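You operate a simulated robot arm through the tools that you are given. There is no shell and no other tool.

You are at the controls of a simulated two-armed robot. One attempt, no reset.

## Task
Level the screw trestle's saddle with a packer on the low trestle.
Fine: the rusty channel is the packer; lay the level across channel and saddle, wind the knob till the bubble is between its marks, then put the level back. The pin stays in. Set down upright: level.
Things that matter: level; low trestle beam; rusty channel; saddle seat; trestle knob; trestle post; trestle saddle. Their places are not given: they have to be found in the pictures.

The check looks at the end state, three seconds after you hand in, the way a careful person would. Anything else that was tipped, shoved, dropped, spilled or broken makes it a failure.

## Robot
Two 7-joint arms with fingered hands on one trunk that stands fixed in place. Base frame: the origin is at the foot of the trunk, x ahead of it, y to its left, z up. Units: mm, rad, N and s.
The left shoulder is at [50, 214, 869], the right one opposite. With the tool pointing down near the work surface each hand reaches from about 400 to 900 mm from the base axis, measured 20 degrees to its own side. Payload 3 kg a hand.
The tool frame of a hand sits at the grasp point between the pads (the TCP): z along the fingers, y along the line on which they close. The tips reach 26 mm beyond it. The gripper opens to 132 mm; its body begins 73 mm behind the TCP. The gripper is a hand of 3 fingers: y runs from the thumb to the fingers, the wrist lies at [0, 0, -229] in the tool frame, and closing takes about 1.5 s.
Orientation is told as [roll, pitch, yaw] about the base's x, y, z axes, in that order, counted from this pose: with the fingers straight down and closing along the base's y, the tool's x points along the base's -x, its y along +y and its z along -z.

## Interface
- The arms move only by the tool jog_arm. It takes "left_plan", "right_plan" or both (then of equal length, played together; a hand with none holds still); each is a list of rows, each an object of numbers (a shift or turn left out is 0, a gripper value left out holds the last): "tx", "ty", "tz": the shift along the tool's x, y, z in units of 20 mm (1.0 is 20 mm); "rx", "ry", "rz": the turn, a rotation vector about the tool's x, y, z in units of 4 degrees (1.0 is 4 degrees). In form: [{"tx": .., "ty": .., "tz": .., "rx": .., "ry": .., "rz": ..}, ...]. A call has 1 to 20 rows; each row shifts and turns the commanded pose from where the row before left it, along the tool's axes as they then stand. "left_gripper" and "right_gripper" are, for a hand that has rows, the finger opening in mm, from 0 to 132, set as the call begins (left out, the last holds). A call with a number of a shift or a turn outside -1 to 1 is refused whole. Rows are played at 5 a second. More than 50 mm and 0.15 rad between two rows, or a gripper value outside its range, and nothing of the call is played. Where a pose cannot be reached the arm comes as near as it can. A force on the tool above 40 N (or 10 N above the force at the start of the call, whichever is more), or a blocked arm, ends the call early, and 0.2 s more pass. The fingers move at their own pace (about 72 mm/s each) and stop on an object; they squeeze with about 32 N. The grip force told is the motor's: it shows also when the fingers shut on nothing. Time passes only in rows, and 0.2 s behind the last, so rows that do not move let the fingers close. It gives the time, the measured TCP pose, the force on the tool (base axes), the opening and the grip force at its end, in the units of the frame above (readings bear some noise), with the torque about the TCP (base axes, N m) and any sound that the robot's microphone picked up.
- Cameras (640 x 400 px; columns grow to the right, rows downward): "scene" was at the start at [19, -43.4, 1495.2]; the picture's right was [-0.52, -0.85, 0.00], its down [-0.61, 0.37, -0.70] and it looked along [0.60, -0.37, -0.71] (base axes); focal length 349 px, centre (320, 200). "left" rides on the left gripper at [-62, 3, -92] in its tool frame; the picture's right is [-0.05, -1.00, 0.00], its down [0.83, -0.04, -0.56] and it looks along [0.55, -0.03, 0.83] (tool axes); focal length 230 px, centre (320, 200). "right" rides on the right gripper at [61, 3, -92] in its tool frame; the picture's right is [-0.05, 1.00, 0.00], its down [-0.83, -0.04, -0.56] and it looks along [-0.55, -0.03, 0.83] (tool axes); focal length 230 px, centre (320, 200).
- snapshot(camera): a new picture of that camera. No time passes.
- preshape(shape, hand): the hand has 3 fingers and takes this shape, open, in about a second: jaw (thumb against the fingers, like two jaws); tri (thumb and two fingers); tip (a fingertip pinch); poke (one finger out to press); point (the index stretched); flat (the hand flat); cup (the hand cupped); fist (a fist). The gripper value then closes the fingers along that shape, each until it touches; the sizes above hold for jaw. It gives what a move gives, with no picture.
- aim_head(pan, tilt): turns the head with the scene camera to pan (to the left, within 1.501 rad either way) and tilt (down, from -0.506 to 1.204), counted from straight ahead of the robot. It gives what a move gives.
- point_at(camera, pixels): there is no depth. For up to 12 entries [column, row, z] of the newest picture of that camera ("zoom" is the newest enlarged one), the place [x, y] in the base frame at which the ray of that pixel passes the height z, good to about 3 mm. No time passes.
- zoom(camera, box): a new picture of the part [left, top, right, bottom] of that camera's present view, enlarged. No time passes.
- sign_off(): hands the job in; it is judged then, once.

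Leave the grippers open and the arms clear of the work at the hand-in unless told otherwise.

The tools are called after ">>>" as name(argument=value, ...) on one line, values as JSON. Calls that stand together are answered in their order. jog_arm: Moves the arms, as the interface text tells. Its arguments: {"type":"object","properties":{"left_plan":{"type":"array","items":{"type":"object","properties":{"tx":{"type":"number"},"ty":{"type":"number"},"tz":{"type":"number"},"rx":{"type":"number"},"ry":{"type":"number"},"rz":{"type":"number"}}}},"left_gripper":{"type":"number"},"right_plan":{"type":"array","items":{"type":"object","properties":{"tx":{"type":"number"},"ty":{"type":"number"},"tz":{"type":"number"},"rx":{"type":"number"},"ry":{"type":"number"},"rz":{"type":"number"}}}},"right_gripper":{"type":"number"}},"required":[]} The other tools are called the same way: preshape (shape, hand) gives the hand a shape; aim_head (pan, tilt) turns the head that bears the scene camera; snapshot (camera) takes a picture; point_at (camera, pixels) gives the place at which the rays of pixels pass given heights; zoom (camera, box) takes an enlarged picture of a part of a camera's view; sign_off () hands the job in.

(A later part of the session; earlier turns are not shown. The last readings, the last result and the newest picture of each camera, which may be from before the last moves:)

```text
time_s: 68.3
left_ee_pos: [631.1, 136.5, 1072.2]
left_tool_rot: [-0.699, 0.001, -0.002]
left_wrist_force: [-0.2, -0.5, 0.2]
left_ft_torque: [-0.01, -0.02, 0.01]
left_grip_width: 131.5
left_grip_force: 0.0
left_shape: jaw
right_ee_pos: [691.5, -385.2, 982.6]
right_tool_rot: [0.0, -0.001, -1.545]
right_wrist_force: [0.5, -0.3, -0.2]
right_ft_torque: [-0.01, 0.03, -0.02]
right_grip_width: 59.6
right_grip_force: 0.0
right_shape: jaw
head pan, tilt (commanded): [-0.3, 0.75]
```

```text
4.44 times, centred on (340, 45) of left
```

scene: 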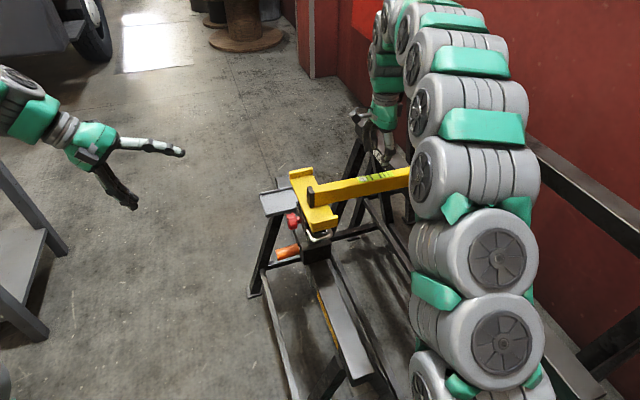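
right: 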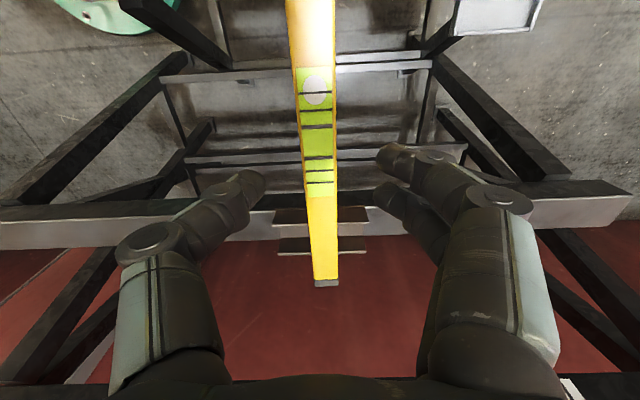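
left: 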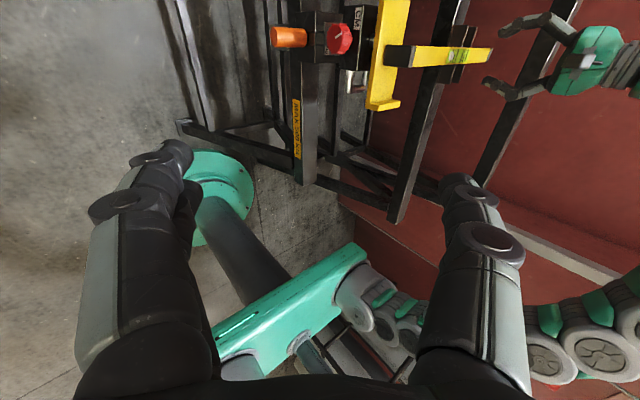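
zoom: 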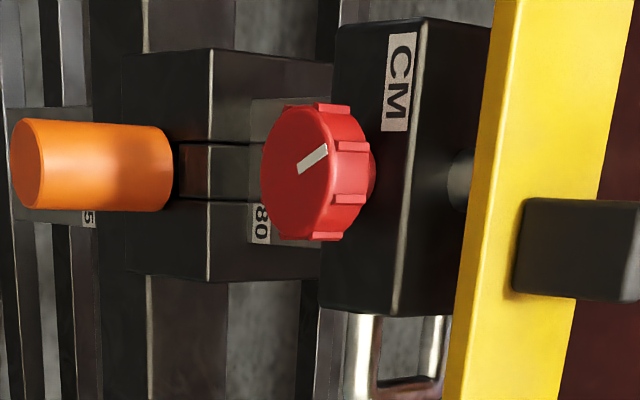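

Now clear: knob is a red star knob (with a white pointer) on the "CM" block that carries the saddle screw; the orange piece is the pin's handle in the carriage and must stay. I finish tilting the left hand to horizontal.

>>> jog_arm(left_plan=[{"rx": 0.9606}, {"rx": 0.9606}, {"rx": 0.9606}, {"rx": 0.9606}, {"rx": 0.9606}, {"rx": 0.9606}, {"rx": 0.9606}, {"rx": 0.9606}, {"rx": 0.9606}, {"rx": 0.9606}, {"rx": 0.9606}, {"rx": 0.9606}, {"rx": 0.9606}, {}])

>>> snapshot(camera="scene")

```text
time_s: 71.3
left_ee_pos: [631.6, 136.4, 1072.7]
left_tool_rot: [-1.57, -0.002, -0.001]
left_wrist_force: [-0.6, 0.1, 0.2]
left_ft_torque: [0.04, -0.02, 0.0]
left_grip_width: 131.8
left_grip_force: 0.1
left_shape: jaw
right_ee_pos: [691.0, -384.8, 981.3]
right_tool_rot: [0.0, -0.001, -1.546]
right_wrist_force: [0.0, -0.3, 0.5]
right_ft_torque: [0.03, -0.03, 0.01]
right_grip_width: 59.4
right_grip_force: 0.1
right_shape: jaw
head pan, tilt (commanded): [-0.3, 0.75]
```

```text
taken
```

scene: 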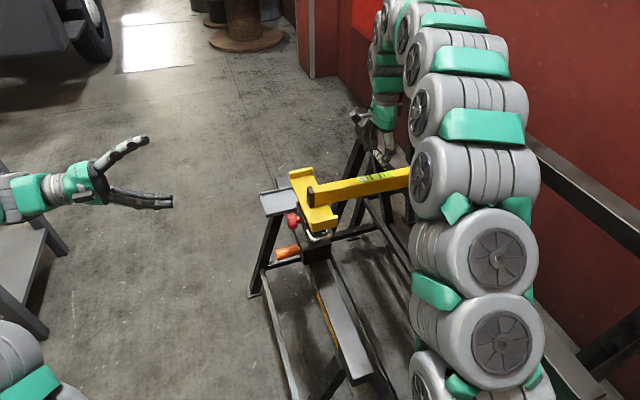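

The left hand is horizontal. A grey bench appears at the left edge (around (20,260)); I check where it is before lowering the left arm.

>>> aim_head(pan=0.2, tilt=0.75)

>>> snapshot(camera="scene")

>>> point_at(camera="scene", pixels=[[150, 240, 0], [150, 240, 400], [150, 240, 700]])

```text
time_s: 72.2
left_ee_pos: [630.9, 137.0, 1073.0]
left_tool_rot: [-1.57, 0.0, -0.001]
left_wrist_force: [0.3, 0.9, 0.1]
left_ft_torque: [-0.01, 0.0, 0.03]
left_grip_width: 131.9
left_grip_force: 0.0
left_shape: jaw
right_ee_pos: [690.9, -384.4, 982.2]
right_tool_rot: [0.001, -0.001, -1.543]
right_wrist_force: [-1.0, -0.2, 0.0]
right_ft_torque: [0.02, -0.01, 0.0]
right_grip_width: 59.5
right_grip_force: 0.0
right_shape: jaw
head pan, tilt (commanded): [0.201, 0.75]
```

```text
taken
```

scene: 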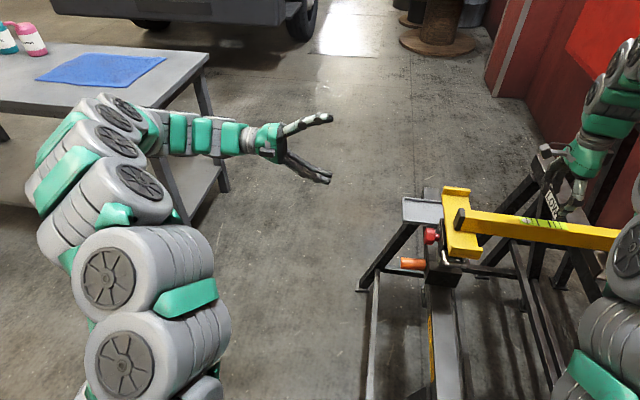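

```text
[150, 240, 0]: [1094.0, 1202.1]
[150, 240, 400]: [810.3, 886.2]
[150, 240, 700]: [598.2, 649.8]
```

A table with bottles is at upper left. I check its nearest corner (208,57) to be sure the left elbow stays clear.

>>> point_at(camera="scene", pixels=[[208, 57, 600], [208, 57, 700], [208, 57, 800], [208, 57, 900], [0, 110, 700], [0, 110, 800], [215, 190, 0]])

```text
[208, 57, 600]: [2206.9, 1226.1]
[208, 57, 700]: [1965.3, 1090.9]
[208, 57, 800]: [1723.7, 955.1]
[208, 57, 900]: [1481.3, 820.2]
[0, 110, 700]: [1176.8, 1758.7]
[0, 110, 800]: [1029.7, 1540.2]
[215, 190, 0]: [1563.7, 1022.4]
```

The table is far away (y > 900). I move the left hand to (703,−44,773), in front of the knob.

>>> jog_arm(left_plan=[{"tx": -0.24, "ty": 0.99}, {"tx": -0.24, "ty": 0.99}, {"tx": -0.24, "ty": 0.99}, {"tx": -0.24, "ty": 0.99}, {"tx": -0.24, "ty": 0.99}, {"tx": -0.24, "ty": 0.99}, {"tx": -0.24, "ty": 0.99}, {"tx": -0.24, "ty": 0.99}, {"tx": -0.24, "ty": 0.99}, {"tx": -0.24, "ty": 0.99}, {"tx": -0.24, "ty": 0.99}, {"tx": -0.24, "ty": 0.99}, {"tx": -0.24, "ty": 0.99}, {"tx": -0.24, "ty": 0.99}, {"tx": -0.24, "ty": 0.99}, {}])

>>> jog_arm(left_plan=[{"tz": 0.9}, {"tz": 0.9}, {"tz": 0.9}, {"tz": 0.9}, {"tz": 0.9}, {"tz": 0.9}, {"tz": 0.9}, {"tz": 0.9}, {"tz": 0.9}, {}])

>>> aim_head(pan=-0.3, tilt=0.75)

>>> snapshot(camera="left")

>>> zoom(camera="scene", box=[200, 150, 380, 290])

```text
time_s: 75.6
left_ee_pos: [701.9, 137.7, 776.1]
left_tool_rot: [-1.569, 0.001, -0.001]
left_wrist_force: [0.3, -0.7, -0.6]
left_ft_torque: [-0.01, 0.01, -0.02]
left_grip_width: 132.1
left_grip_force: 0.0
left_shape: jaw
right_ee_pos: [691.1, -384.3, 982.1]
right_tool_rot: [0.0, 0.001, -1.546]
right_wrist_force: [-0.1, 0.2, 0.6]
right_ft_torque: [-0.01, -0.02, 0.03]
right_grip_width: 59.6
right_grip_force: 0.0
right_shape: jaw
head pan, tilt (commanded): [0.201, 0.75]
```

```text
time_s: 77.8
left_ee_pos: [701.7, -24.1, 775.3]
left_tool_rot: [-1.569, 0.0, 0.001]
left_wrist_force: [0.7, -0.1, -0.2]
left_ft_torque: [-0.01, 0.0, -0.02]
left_grip_width: 131.7
left_grip_force: 0.1
left_shape: jaw
right_ee_pos: [691.2, -383.9, 981.4]
right_tool_rot: [-0.001, 0.001, -1.546]
right_wrist_force: [0.1, -0.8, -0.9]
right_ft_torque: [0.02, 0.01, 0.02]
right_grip_width: 59.5
right_grip_force: 0.0
right_shape: jaw
head pan, tilt (commanded): [0.201, 0.75]
```

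```text
time_s: 78.8
left_ee_pos: [701.9, -23.8, 773.6]
left_tool_rot: [-1.569, 0.001, 0.0]
left_wrist_force: [-1.4, -0.2, 0.5]
left_ft_torque: [-0.04, 0.01, -0.01]
left_grip_width: 132.1
left_grip_force: 0.1
left_shape: jaw
right_ee_pos: [692.1, -383.7, 981.5]
right_tool_rot: [-0.001, 0.002, -1.544]
right_wrist_force: [0.0, -0.1, -0.5]
right_ft_torque: [-0.02, 0.03, 0.04]
right_grip_width: 59.5
right_grip_force: 0.1
right_shape: jaw
head pan, tilt (commanded): [-0.3, 0.75]
```

```text
taken
```

left: 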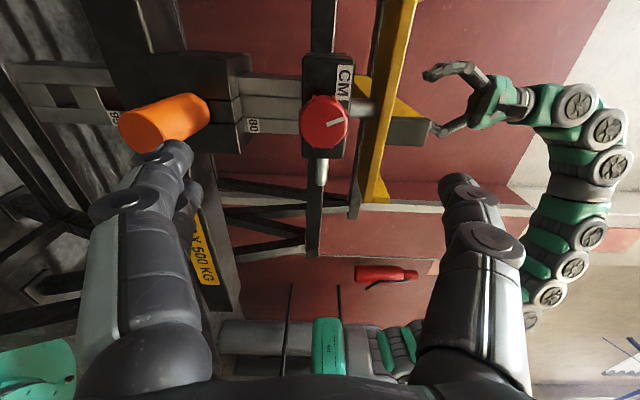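

```text
2.86 times, centred on (290, 220) of scene
```

zoom: 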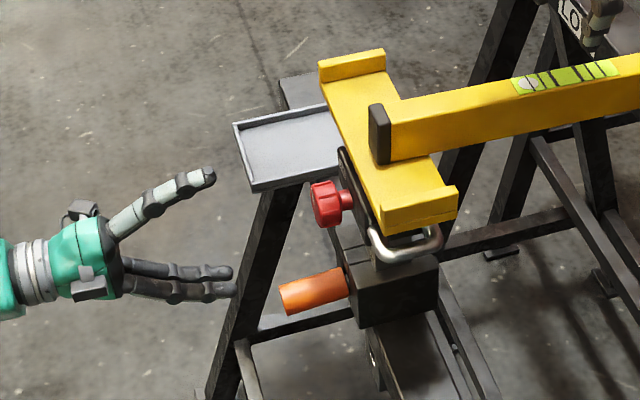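

The knob faces the left camera at (324,122) with its white pointer. I enlarge it to measure centre and size.

>>> zoom(camera="left", box=[240, 50, 440, 200])

>>> zoom(camera="scene", box=[270, 200, 330, 240])

```text
2.67 times, centred on (340, 125) of left
```

zoom: 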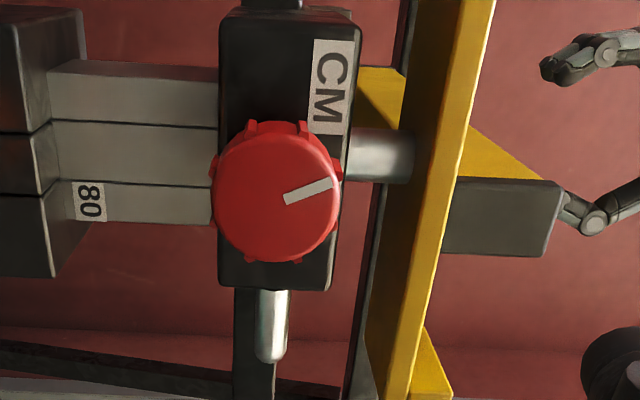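

```text
10.00 times, centred on (300, 220) of scene
```

zoom: 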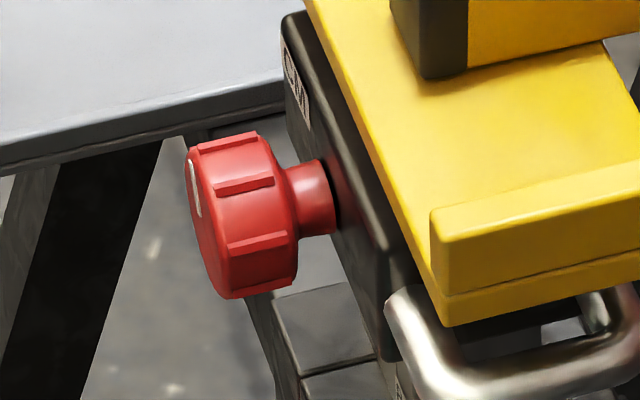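

I intersect the scene ray at (288,221.5) with the left ray at (322.75,124.25) for the knob's front centre.

>>> point_at(camera="scene", pixels=[[288, 221.5, 760], [288, 221.5, 770], [288, 221.5, 780], [288, 221.5, 790]])

>>> point_at(camera="left", pixels=[[322.75, 124.25, 775], [322.75, 124.25, 776], [322.75, 124.25, 777], [322.75, 124.25, 778]])

```text
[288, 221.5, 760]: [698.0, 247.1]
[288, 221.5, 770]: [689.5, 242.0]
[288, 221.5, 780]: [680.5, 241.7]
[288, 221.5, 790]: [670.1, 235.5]
```

```text
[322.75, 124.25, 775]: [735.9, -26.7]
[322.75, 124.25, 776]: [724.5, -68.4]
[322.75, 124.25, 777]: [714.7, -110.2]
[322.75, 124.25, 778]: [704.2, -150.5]
```

The scene query used the older aim; I take a fresh scene picture and ask again.

>>> snapshot(camera="scene")

>>> point_at(camera="scene", pixels=[[288, 221.5, 760], [288, 221.5, 770], [288, 221.5, 780], [288, 221.5, 790]])

```text
taken
```

scene: 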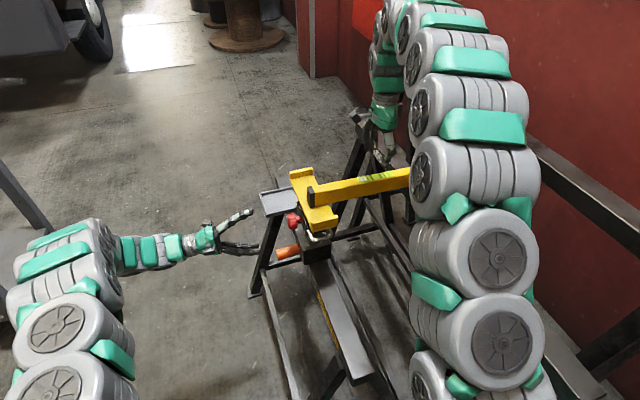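

```text
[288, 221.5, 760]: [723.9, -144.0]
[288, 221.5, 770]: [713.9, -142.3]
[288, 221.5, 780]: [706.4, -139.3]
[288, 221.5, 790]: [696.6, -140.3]
```

Knob front centre ≈ (707,−140.5,778); block face behind at y≈−176. I align the left hand axis with the knob, set the opening to 75 mm, and approach to y≈−115.

>>> jog_arm(left_gripper=75, left_plan=[{"tx": -0.25, "ty": -0.175}, {"tz": 0.75}, {"tz": 0.75}, {"tz": 0.75}, {"tz": 0.75}, {"tz": 0.75}, {"tz": 0.75}, {}])

>>> snapshot(camera="left")

>>> zoom(camera="scene", box=[240, 170, 360, 270])

```text
time_s: 80.6
left_ee_pos: [709.1, -113.4, 779.2]
left_tool_rot: [-1.569, 0.0, 0.002]
left_wrist_force: [-1.0, 0.1, -0.2]
left_ft_torque: [-0.01, -0.01, -0.02]
left_grip_width: 75.8
left_grip_force: 0.0
left_shape: jaw
right_ee_pos: [692.0, -384.9, 981.8]
right_tool_rot: [-0.001, 0.0, -1.544]
right_wrist_force: [-0.9, -1.0, 0.5]
right_ft_torque: [0.01, 0.0, -0.01]
right_grip_width: 59.2
right_grip_force: 0.0
right_shape: jaw
head pan, tilt (commanded): [-0.3, 0.75]
```

```text
taken
```

left: 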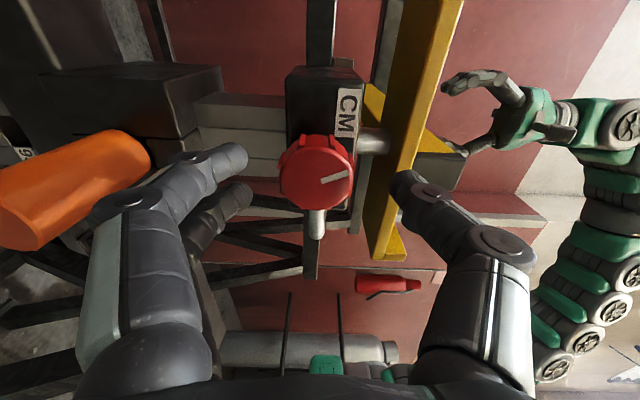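

```text
4.00 times, centred on (300, 220) of scene
```

zoom: 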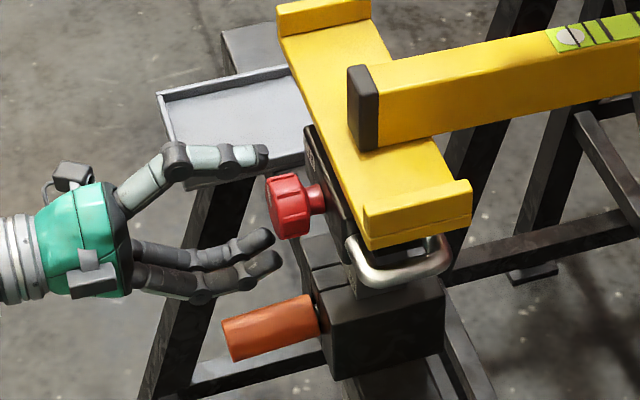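

I zoom the left view to check centring on the knob.

>>> zoom(camera="left", box=[240, 110, 400, 230])

```text
3.33 times, centred on (320, 170) of left
```

zoom: 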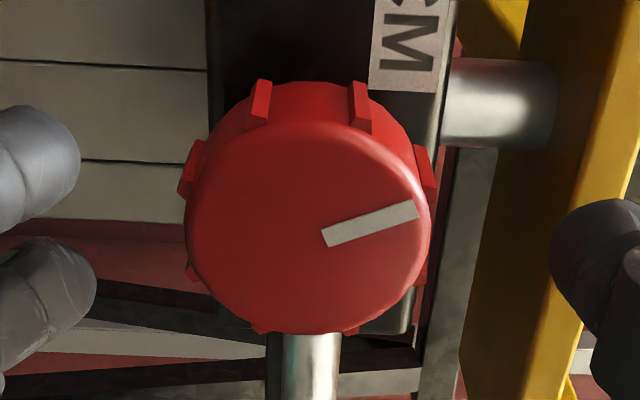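

Face centre → (707.2, −140.5, 777.7); I'm within 2 mm. I trim, advance to TCP y≈−141 and close on the knob.

>>> jog_arm(left_plan=[{"tx": 0.075, "ty": 0.06, "tz": 0.45}, {"tz": 0.5}, {"tz": 0.43}, {}])

>>> jog_arm(left_gripper=20, left_plan=[{}, {}, {}, {}, {}, {}])

>>> snapshot(camera="left")

>>> zoom(camera="scene", box=[240, 170, 360, 270])

```text
time_s: 81.6
left_ee_pos: [706.1, -142.2, 778.3]
left_tool_rot: [-1.57, 0.001, 0.0]
left_wrist_force: [-0.2, 0.1, 0.3]
left_ft_torque: [0.02, 0.02, -0.01]
left_grip_width: 75.6
left_grip_force: 0.2
left_shape: jaw
right_ee_pos: [692.0, -384.1, 982.2]
right_tool_rot: [-0.001, 0.0, -1.546]
right_wrist_force: [0.2, 0.3, -0.3]
right_ft_torque: [-0.04, -0.02, -0.01]
right_grip_width: 59.7
right_grip_force: 0.1
right_shape: jaw
head pan, tilt (commanded): [-0.3, 0.75]
```

```text
time_s: 83.0
left_ee_pos: [706.7, -141.4, 777.2]
left_tool_rot: [-1.569, 0.0, -0.001]
left_wrist_force: [0.3, -3.4, 0.6]
left_ft_torque: [-0.03, -0.02, 0.01]
left_grip_width: 33.8
left_grip_force: 31.4
left_shape: jaw
right_ee_pos: [691.7, -384.6, 981.2]
right_tool_rot: [-0.001, 0.0, -1.544]
right_wrist_force: [-0.2, -0.2, -0.6]
right_ft_torque: [0.02, 0.0, -0.01]
right_grip_width: 59.6
right_grip_force: 0.0
right_shape: jaw
head pan, tilt (commanded): [-0.3, 0.75]
```

```text
taken
```

left: 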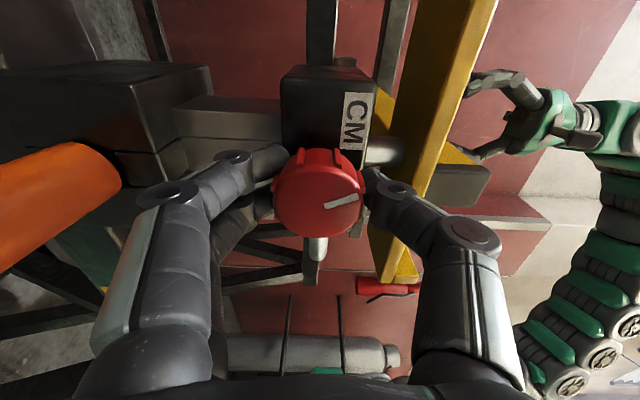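

```text
4.00 times, centred on (300, 220) of scene
```

zoom: 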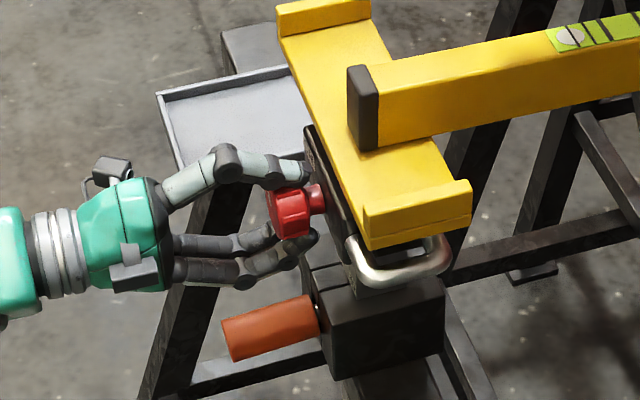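

The knob is gripped (33.8 mm, 31 N). Reference: pointer in left view from (325,207) to (358,196). I turn counter-clockwise (−rz) by 40° and watch the saddle/bubble.

>>> jog_arm(left_plan=[{"rz": -1}, {"rz": -1}, {"rz": -1}, {"rz": -1}, {"rz": -1}, {"rz": -1}, {"rz": -1}, {"rz": -1}, {"rz": -1}, {"rz": -1}, {}])

>>> snapshot(camera="left")

>>> zoom(camera="scene", box=[240, 170, 360, 270])

>>> zoom(camera="right", box=[260, 50, 380, 210])

```text
time_s: 85.4
left_ee_pos: [706.7, -141.3, 777.5]
left_tool_rot: [-1.566, 0.702, 0.002]
left_wrist_force: [8.8, -10.1, -10.4]
left_ft_torque: [0.07, -0.01, 0.26]
left_grip_width: 33.3
left_grip_force: 32.1
left_shape: jaw
right_ee_pos: [691.3, -384.6, 982.0]
right_tool_rot: [0.0, 0.0, -1.544]
right_wrist_force: [-0.3, -0.5, 0.7]
right_ft_torque: [0.01, 0.0, -0.01]
right_grip_width: 59.3
right_grip_force: 0.0
right_shape: jaw
head pan, tilt (commanded): [-0.3, 0.75]
```

```text
taken
```

left: 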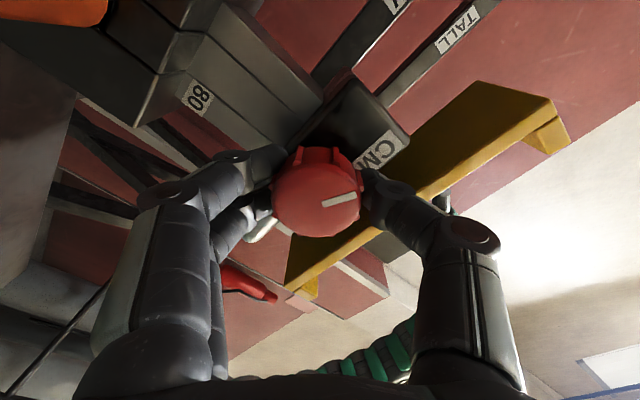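

```text
4.00 times, centred on (300, 220) of scene
```

zoom: 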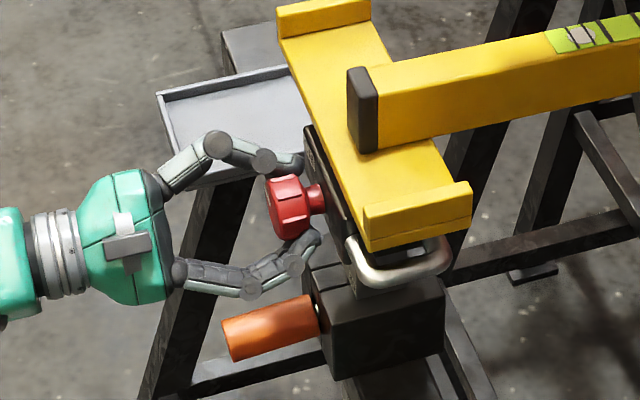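

```text
2.50 times, centred on (320, 130) of right
```

zoom: 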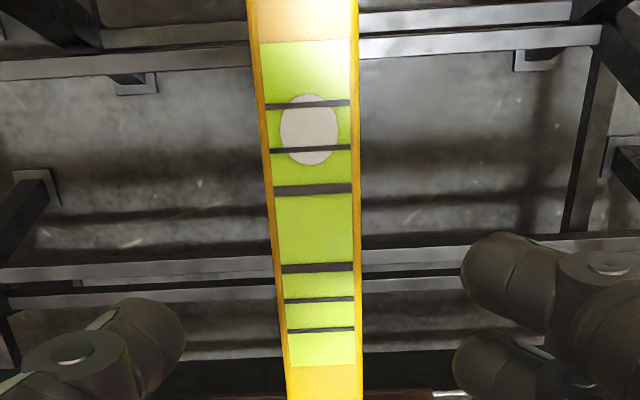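

The knob turned with the hand and the bubble moved inward (right view: now at zoom (308,130), target ≈ (313,228)). −rz lowers the saddle – right direction. I continue 40° more.

>>> jog_arm(left_plan=[{"rz": -1}, {"rz": -1}, {"rz": -1}, {"rz": -1}, {"rz": -1}, {"rz": -1}, {"rz": -1}, {"rz": -1}, {"rz": -1}, {"rz": -1}, {}])

>>> zoom(camera="right", box=[260, 50, 380, 210])

>>> snapshot(camera="left")

>>> zoom(camera="scene", box=[240, 170, 360, 270])

```text
time_s: 87.8
left_ee_pos: [705.9, -142.2, 776.6]
left_tool_rot: [-1.556, 1.396, 0.015]
left_wrist_force: [5.0, -1.3, -29.7]
left_ft_torque: [0.45, -0.02, 0.25]
left_grip_width: 33.3
left_grip_force: 31.8
left_shape: jaw
right_ee_pos: [691.7, -384.2, 980.3]
right_tool_rot: [-0.001, -0.001, -1.543]
right_wrist_force: [-0.4, 0.3, 0.2]
right_ft_torque: [-0.05, -0.01, -0.03]
right_grip_width: 59.7
right_grip_force: 0.1
right_shape: jaw
head pan, tilt (commanded): [-0.3, 0.75]
```

```text
2.50 times, centred on (320, 130) of right
```

zoom: 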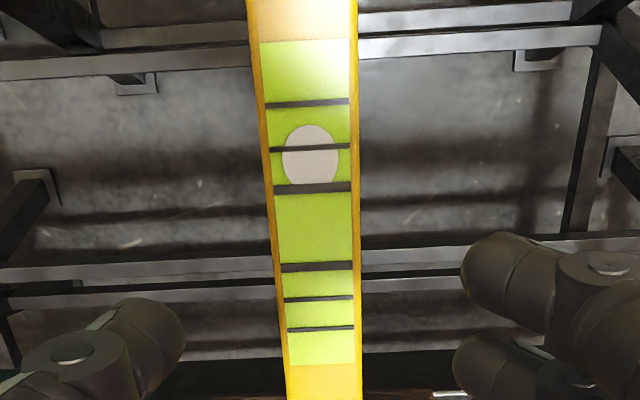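

```text
taken
```

left: 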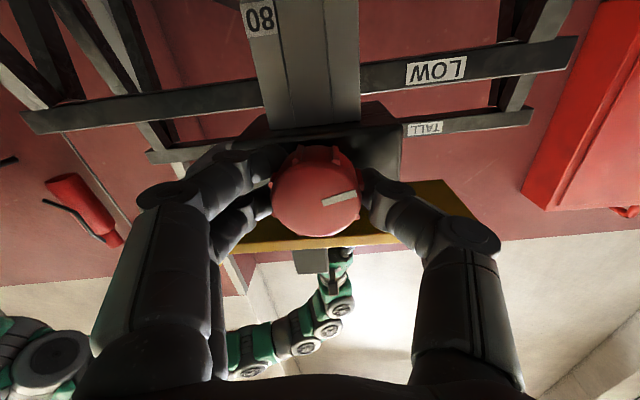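

```text
4.00 times, centred on (300, 220) of scene
```

zoom: 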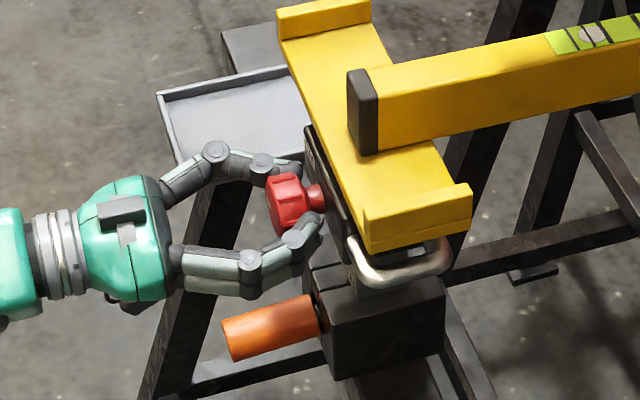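

Bubble is moving steadily (zoom row 130→155 for 40°; target ≈226, so ≈115° more). Side force reached −30 N from a ≈1 mm axis offset, so I release the knob, turn the hand back, and re-grip.

>>> jog_arm(left_gripper=75, left_plan=[{}, {}, {}, {}, {}])

>>> zoom(camera="right", box=[260, 50, 380, 210])

>>> zoom(camera="left", box=[220, 100, 420, 260])

```text
time_s: 89.0
left_ee_pos: [707.0, -143.2, 777.4]
left_tool_rot: [-1.565, 1.396, 0.006]
left_wrist_force: [-0.2, -0.2, 0.1]
left_ft_torque: [0.04, -0.02, -0.05]
left_grip_width: 74.2
left_grip_force: 0.0
left_shape: jaw
right_ee_pos: [691.8, -384.5, 981.8]
right_tool_rot: [-0.001, 0.0, -1.545]
right_wrist_force: [-1.4, -0.2, 0.0]
right_ft_torque: [0.0, 0.01, 0.03]
right_grip_width: 59.5
right_grip_force: 0.1
right_shape: jaw
head pan, tilt (commanded): [-0.3, 0.75]
```

```text
2.50 times, centred on (320, 130) of right
```

zoom: 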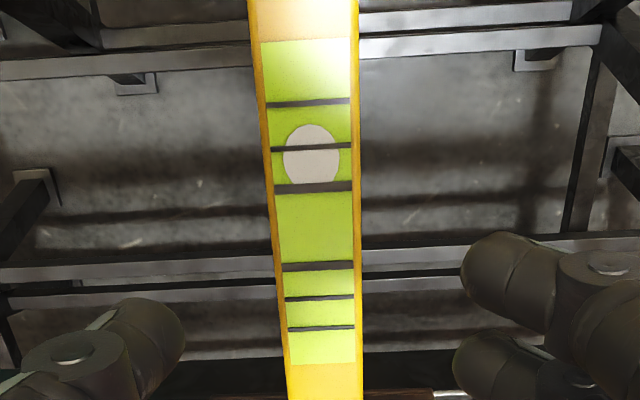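

```text
2.50 times, centred on (320, 180) of left
```

zoom: 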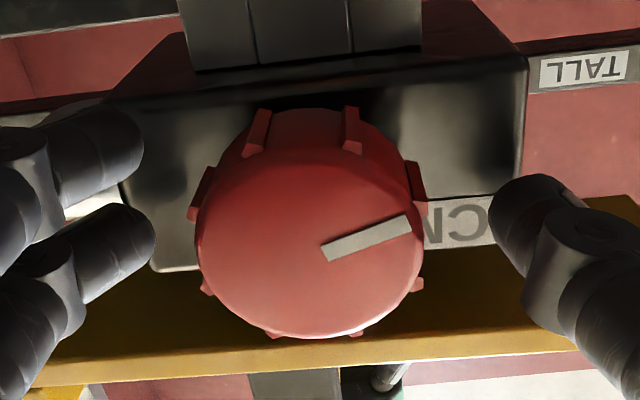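

The bubble holds its place after release. I turn the open hand back 80° (to the first orientation), then another 40°, checking.

>>> jog_arm(left_plan=[{"rz": 1}, {"rz": 1}, {"rz": 1}, {"rz": 1}, {"rz": 1}, {"rz": 1}, {"rz": 1}, {"rz": 1}, {"rz": 1}, {"rz": 1}, {"rz": 1}, {"rz": 1}, {"rz": 1}, {"rz": 1}, {"rz": 1}, {"rz": 1}, {"rz": 1}, {"rz": 1}, {"rz": 1}, {"rz": 1}])

>>> jog_arm(left_plan=[{"rz": 1}, {"rz": 1}, {"rz": 1}, {"rz": 1}, {"rz": 1}, {"rz": 1}, {"rz": 1}, {"rz": 1}, {"rz": 1}, {"rz": 1}, {}])

>>> snapshot(camera="left")

>>> zoom(camera="left", box=[220, 100, 420, 260])

>>> zoom(camera="scene", box=[240, 170, 360, 270])

```text
time_s: 93.2
left_ee_pos: [706.1, -141.1, 777.2]
left_tool_rot: [-1.57, 0.0, -0.002]
left_wrist_force: [0.0, -0.8, 0.8]
left_ft_torque: [-0.03, 0.03, -0.04]
left_grip_width: 74.2
left_grip_force: 0.1
left_shape: jaw
right_ee_pos: [691.0, -384.6, 981.7]
right_tool_rot: [0.001, -0.001, -1.544]
right_wrist_force: [-0.2, 0.6, -0.5]
right_ft_torque: [-0.01, 0.02, -0.02]
right_grip_width: 59.3
right_grip_force: 0.0
right_shape: jaw
head pan, tilt (commanded): [-0.3, 0.75]
```

```text
time_s: 95.6
left_ee_pos: [705.6, -143.2, 777.6]
left_tool_rot: [-1.57, -0.697, -0.003]
left_wrist_force: [0.2, 0.4, 0.0]
left_ft_torque: [0.03, 0.01, 0.01]
left_grip_width: 74.3
left_grip_force: 0.0
left_shape: jaw
right_ee_pos: [690.7, -385.5, 982.1]
right_tool_rot: [-0.001, 0.0, -1.544]
right_wrist_force: [-0.5, 0.4, 0.3]
right_ft_torque: [0.02, -0.01, 0.05]
right_grip_width: 59.5
right_grip_force: 0.1
right_shape: jaw
head pan, tilt (commanded): [-0.3, 0.75]
```

```text
taken
```

left: 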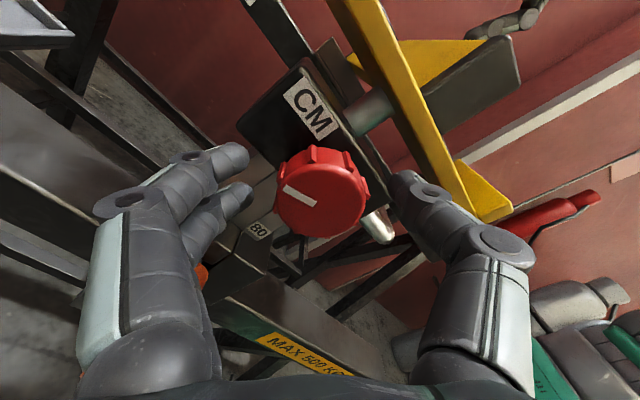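

```text
2.50 times, centred on (320, 180) of left
```

zoom: 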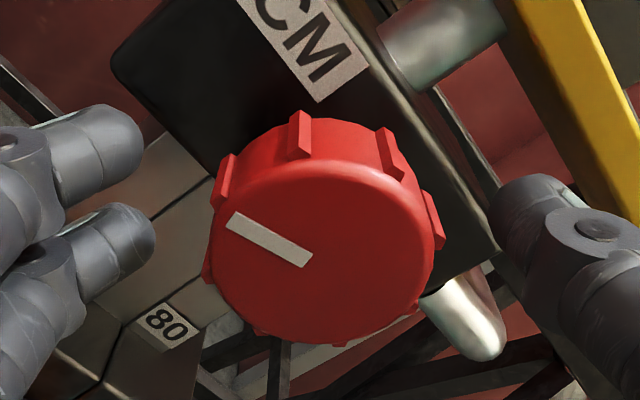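

```text
4.00 times, centred on (300, 220) of scene
```

zoom: 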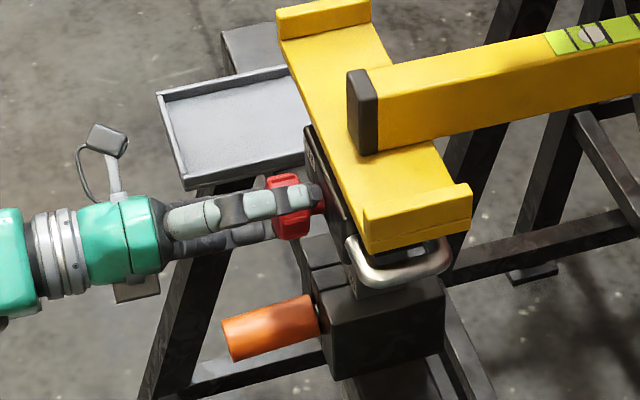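

The hand is 40° past the first orientation with the knob well centred. I trim 1.3 mm toward the estimated axis and re-grip.

>>> jog_arm(left_plan=[{"tx": 0.064}, {}])

>>> jog_arm(left_gripper=20, left_plan=[{}, {}, {}, {}, {}, {}])

>>> jog_arm(left_plan=[{"rz": -1}, {"rz": -1}, {"rz": -1}, {"rz": -1}, {"rz": -1}, {"rz": -1}, {"rz": -1}, {"rz": -1}, {"rz": -1}, {"rz": -1}, {}])

>>> zoom(camera="right", box=[260, 50, 380, 210])

>>> snapshot(camera="left")

```text
time_s: 96.2
left_ee_pos: [705.8, -140.8, 777.8]
left_tool_rot: [-1.569, -0.696, -0.003]
left_wrist_force: [0.8, -0.3, -0.2]
left_ft_torque: [0.0, 0.01, 0.01]
left_grip_width: 74.3
left_grip_force: 0.0
left_shape: jaw
right_ee_pos: [690.5, -385.5, 981.7]
right_tool_rot: [0.001, 0.0, -1.543]
right_wrist_force: [-0.3, 0.6, 0.5]
right_ft_torque: [0.02, -0.02, -0.01]
right_grip_width: 59.6
right_grip_force: 0.1
right_shape: jaw
head pan, tilt (commanded): [-0.3, 0.75]
```

```text
time_s: 97.6
left_ee_pos: [705.7, -141.1, 776.5]
left_tool_rot: [-1.571, -0.697, -0.002]
left_wrist_force: [-1.5, -3.1, 2.8]
left_ft_torque: [-0.03, 0.03, -0.01]
left_grip_width: 34.1
left_grip_force: 31.3
left_shape: jaw
right_ee_pos: [691.2, -384.8, 981.7]
right_tool_rot: [0.0, 0.0, -1.546]
right_wrist_force: [-0.9, 0.1, -0.7]
right_ft_torque: [0.01, 0.01, -0.03]
right_grip_width: 59.5
right_grip_force: 0.0
right_shape: jaw
head pan, tilt (commanded): [-0.3, 0.75]
```

```text
time_s: 100.0
left_ee_pos: [704.9, -141.3, 777.6]
left_tool_rot: [-1.57, 0.002, -0.002]
left_wrist_force: [-2.9, -1.3, 0.1]
left_ft_torque: [-0.12, 0.03, -0.06]
left_grip_width: 33.5
left_grip_force: 32.1
left_shape: jaw
right_ee_pos: [691.2, -384.9, 981.6]
right_tool_rot: [0.0, 0.0, -1.544]
right_wrist_force: [0.7, 0.1, 0.5]
right_ft_torque: [0.01, -0.01, 0.02]
right_grip_width: 59.5
right_grip_force: 0.1
right_shape: jaw
head pan, tilt (commanded): [-0.3, 0.75]
```

```text
2.50 times, centred on (320, 130) of right
```

zoom: 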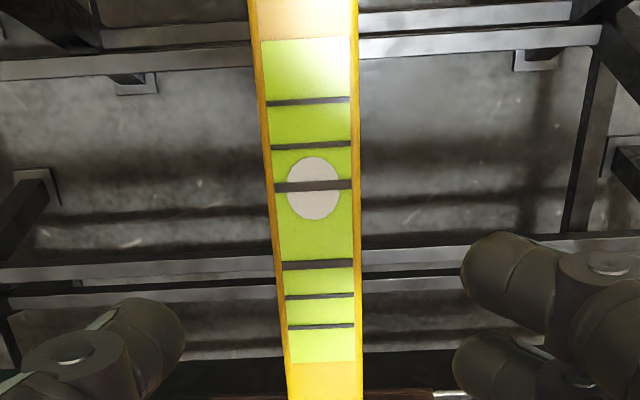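

```text
taken
```

left: 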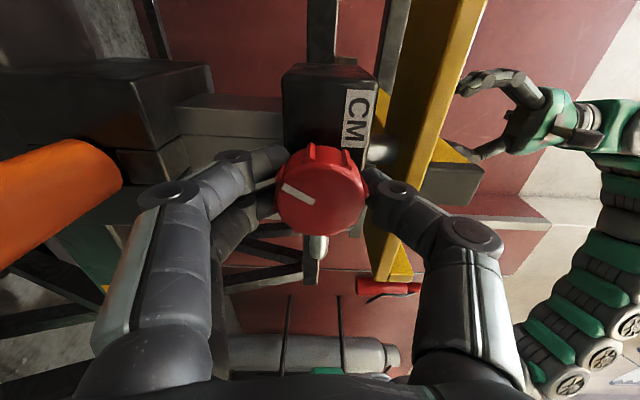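

Forces stay small now. Bubble centre at zoom row 188 (on the upper thick mark at 187; lower mark 265; centre ≈ 224). I turn 36° more.

>>> jog_arm(left_plan=[{"rz": -1}, {"rz": -1}, {"rz": -1}, {"rz": -1}, {"rz": -1}, {"rz": -1}, {"rz": -1}, {"rz": -1}, {"rz": -1}, {}, {}])

>>> zoom(camera="right", box=[260, 50, 380, 210])

>>> zoom(camera="scene", box=[290, 150, 420, 240])

```text
time_s: 102.4
left_ee_pos: [703.6, -142.2, 775.8]
left_tool_rot: [-1.57, 0.629, -0.001]
left_wrist_force: [2.0, -0.6, 0.4]
left_ft_torque: [-0.17, 0.01, 0.19]
left_grip_width: 33.6
left_grip_force: 32.4
left_shape: jaw
right_ee_pos: [690.4, -384.5, 981.7]
right_tool_rot: [0.0, -0.002, -1.545]
right_wrist_force: [-0.6, -0.1, -0.2]
right_ft_torque: [0.04, 0.02, -0.03]
right_grip_width: 59.5
right_grip_force: 0.1
right_shape: jaw
head pan, tilt (commanded): [-0.3, 0.75]
```

```text
2.50 times, centred on (320, 130) of right
```

zoom: 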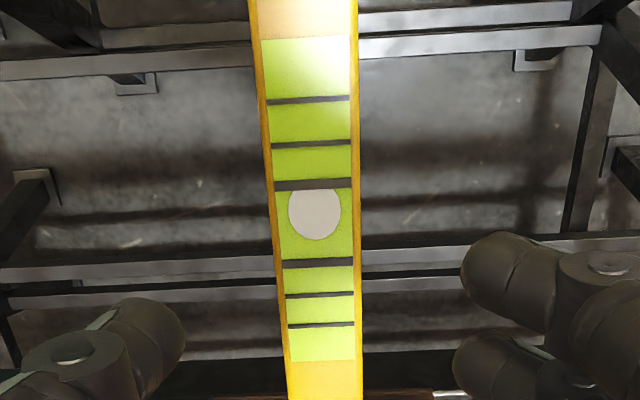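

```text
4.44 times, centred on (355, 195) of scene
```

zoom: 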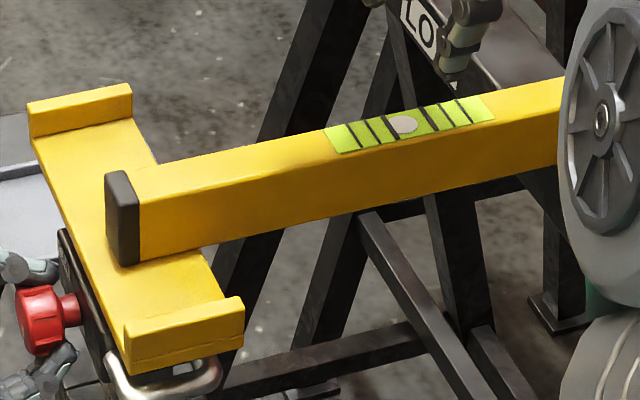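

The bubble is now inside the thick marks (189–241 between 190 and 258), centre ≈215; exact middle ≈224.5. I turn about 12° more to centre it.

>>> jog_arm(left_plan=[{"rz": -1}, {"rz": -1}, {"rz": -1}, {}, {}, {}])

>>> zoom(camera="right", box=[290, 80, 350, 190])

>>> zoom(camera="scene", box=[345, 160, 400, 200])

```text
time_s: 103.8
left_ee_pos: [704.5, -141.8, 777.4]
left_tool_rot: [-1.569, 0.837, 0.002]
left_wrist_force: [2.2, 1.8, -3.8]
left_ft_torque: [-0.09, 0.05, 0.21]
left_grip_width: 33.9
left_grip_force: 32.1
left_shape: jaw
right_ee_pos: [691.8, -385.0, 982.8]
right_tool_rot: [0.001, -0.001, -1.544]
right_wrist_force: [-0.7, 0.4, 0.0]
right_ft_torque: [0.0, -0.02, 0.0]
right_grip_width: 59.6
right_grip_force: 0.1
right_shape: jaw
head pan, tilt (commanded): [-0.3, 0.75]
```

```text
3.64 times, centred on (320, 135) of right
```

zoom: 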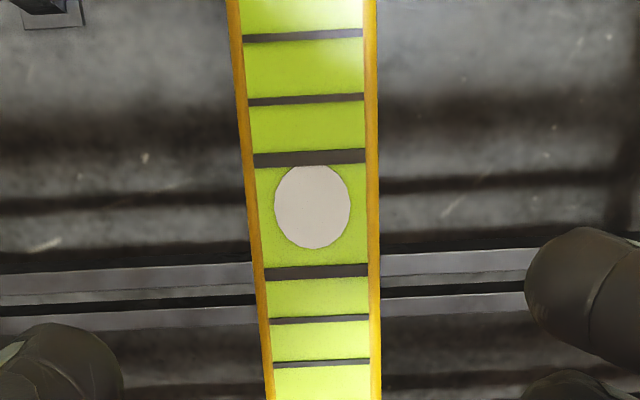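

```text
10.00 times, centred on (372, 180) of scene
```

zoom: 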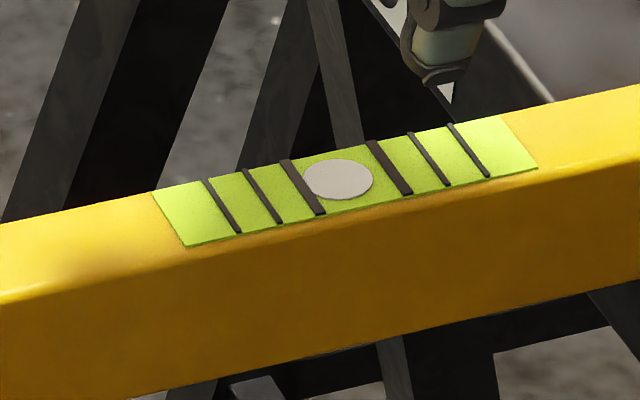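

Close: bubble centre ≈207.5 vs middle ≈217 (marks 158 and 272). I let it settle a second and re-check before trimming.

>>> jog_arm(left_plan=[{}, {}, {}, {}, {}])

>>> zoom(camera="right", box=[290, 80, 350, 190])

```text
time_s: 105.0
left_ee_pos: [705.4, -141.6, 776.5]
left_tool_rot: [-1.568, 0.838, 0.001]
left_wrist_force: [2.3, 3.1, -4.1]
left_ft_torque: [-0.06, 0.01, 0.22]
left_grip_width: 34.1
left_grip_force: 32.3
left_shape: jaw
right_ee_pos: [691.4, -384.4, 980.9]
right_tool_rot: [0.0, 0.0, -1.544]
right_wrist_force: [1.1, -0.1, 0.9]
right_ft_torque: [0.0, 0.01, 0.0]
right_grip_width: 59.5
right_grip_force: 0.1
right_shape: jaw
head pan, tilt (commanded): [-0.3, 0.75]
```

```text
3.64 times, centred on (320, 135) of right
```

zoom: 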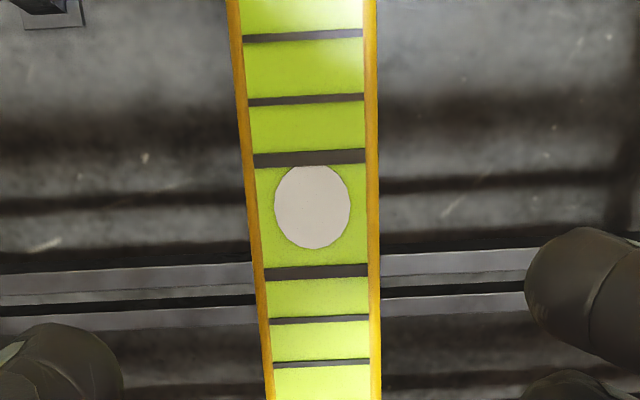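

I check for slip: where the knob's pointer is relative to the hand.

>>> snapshot(camera="left")

>>> zoom(camera="left", box=[220, 100, 420, 260])

>>> zoom(camera="scene", box=[270, 180, 350, 250])

```text
taken
```

left: 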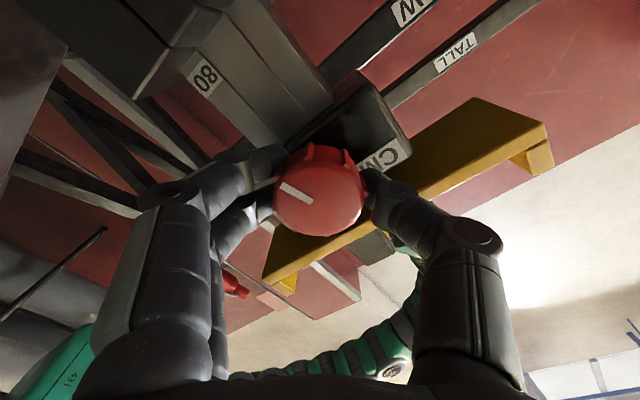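

```text
2.50 times, centred on (320, 180) of left
```

zoom: 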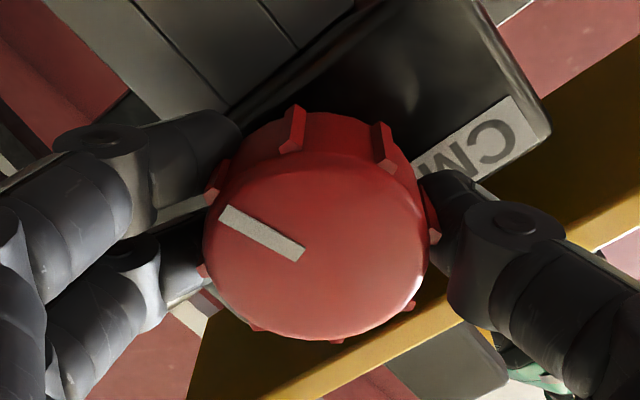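

```text
5.71 times, centred on (310, 215) of scene
```

zoom: 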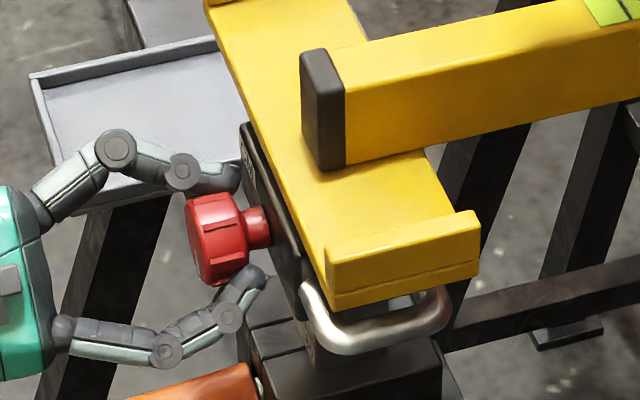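

No slip: the pointer sits the same way relative to the hand. I turn 8° more and look again.

>>> jog_arm(left_plan=[{"rz": -1}, {"rz": -1}, {}, {}, {}, {}])

>>> zoom(camera="right", box=[290, 80, 350, 190])

>>> zoom(camera="scene", box=[345, 160, 400, 200])

```text
time_s: 106.4
left_ee_pos: [705.7, -143.1, 776.3]
left_tool_rot: [-1.567, 0.978, 0.002]
left_wrist_force: [-0.5, 6.7, -4.4]
left_ft_torque: [-0.04, 0.02, 0.14]
left_grip_width: 34.2
left_grip_force: 32.7
left_shape: jaw
right_ee_pos: [691.3, -385.6, 981.3]
right_tool_rot: [0.001, 0.0, -1.546]
right_wrist_force: [0.5, 0.2, -0.7]
right_ft_torque: [0.02, 0.01, -0.01]
right_grip_width: 59.4
right_grip_force: 0.1
right_shape: jaw
head pan, tilt (commanded): [-0.3, 0.75]
```

```text
3.64 times, centred on (320, 135) of right
```

zoom: 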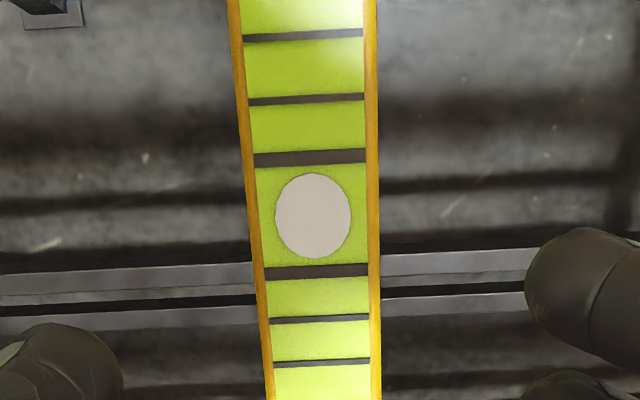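

```text
10.00 times, centred on (372, 180) of scene
```

zoom: 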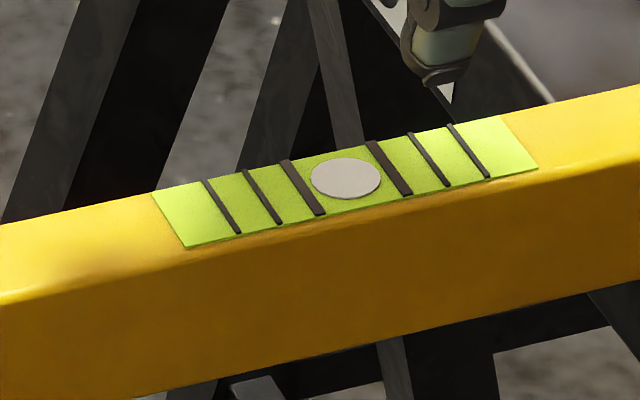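

Bubble now 173–258, centre 215.5 vs middle ≈217; the scene view agrees (346 vs 346.5). I release the knob and re-check that it stays.

>>> jog_arm(left_gripper=75, left_plan=[{}, {}, {}, {}, {}, {}])

>>> zoom(camera="right", box=[290, 80, 350, 190])

>>> zoom(camera="scene", box=[345, 160, 400, 200])

```text
time_s: 107.8
left_ee_pos: [705.1, -142.4, 777.6]
left_tool_rot: [-1.568, 0.98, 0.003]
left_wrist_force: [0.9, 1.1, -0.3]
left_ft_torque: [-0.04, 0.0, 0.04]
left_grip_width: 74.2
left_grip_force: 0.0
left_shape: jaw
right_ee_pos: [690.8, -385.3, 981.4]
right_tool_rot: [0.0, 0.0, -1.545]
right_wrist_force: [0.3, -0.1, 0.4]
right_ft_torque: [-0.01, -0.03, -0.03]
right_grip_width: 59.5
right_grip_force: 0.1
right_shape: jaw
head pan, tilt (commanded): [-0.3, 0.75]
```

```text
3.64 times, centred on (320, 135) of right
```

zoom: 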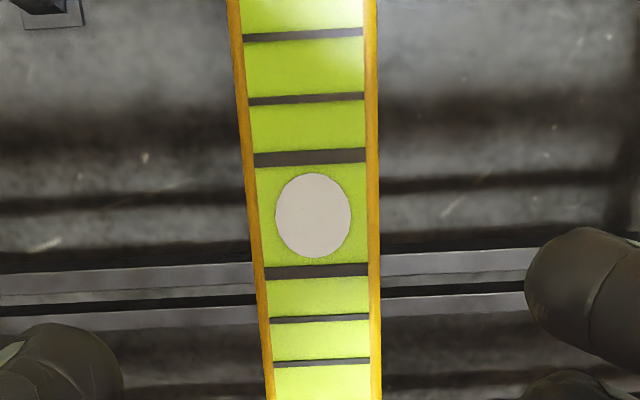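

```text
10.00 times, centred on (372, 180) of scene
```

zoom: 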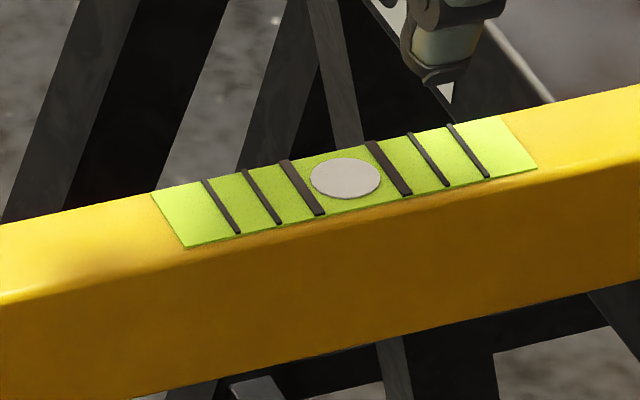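

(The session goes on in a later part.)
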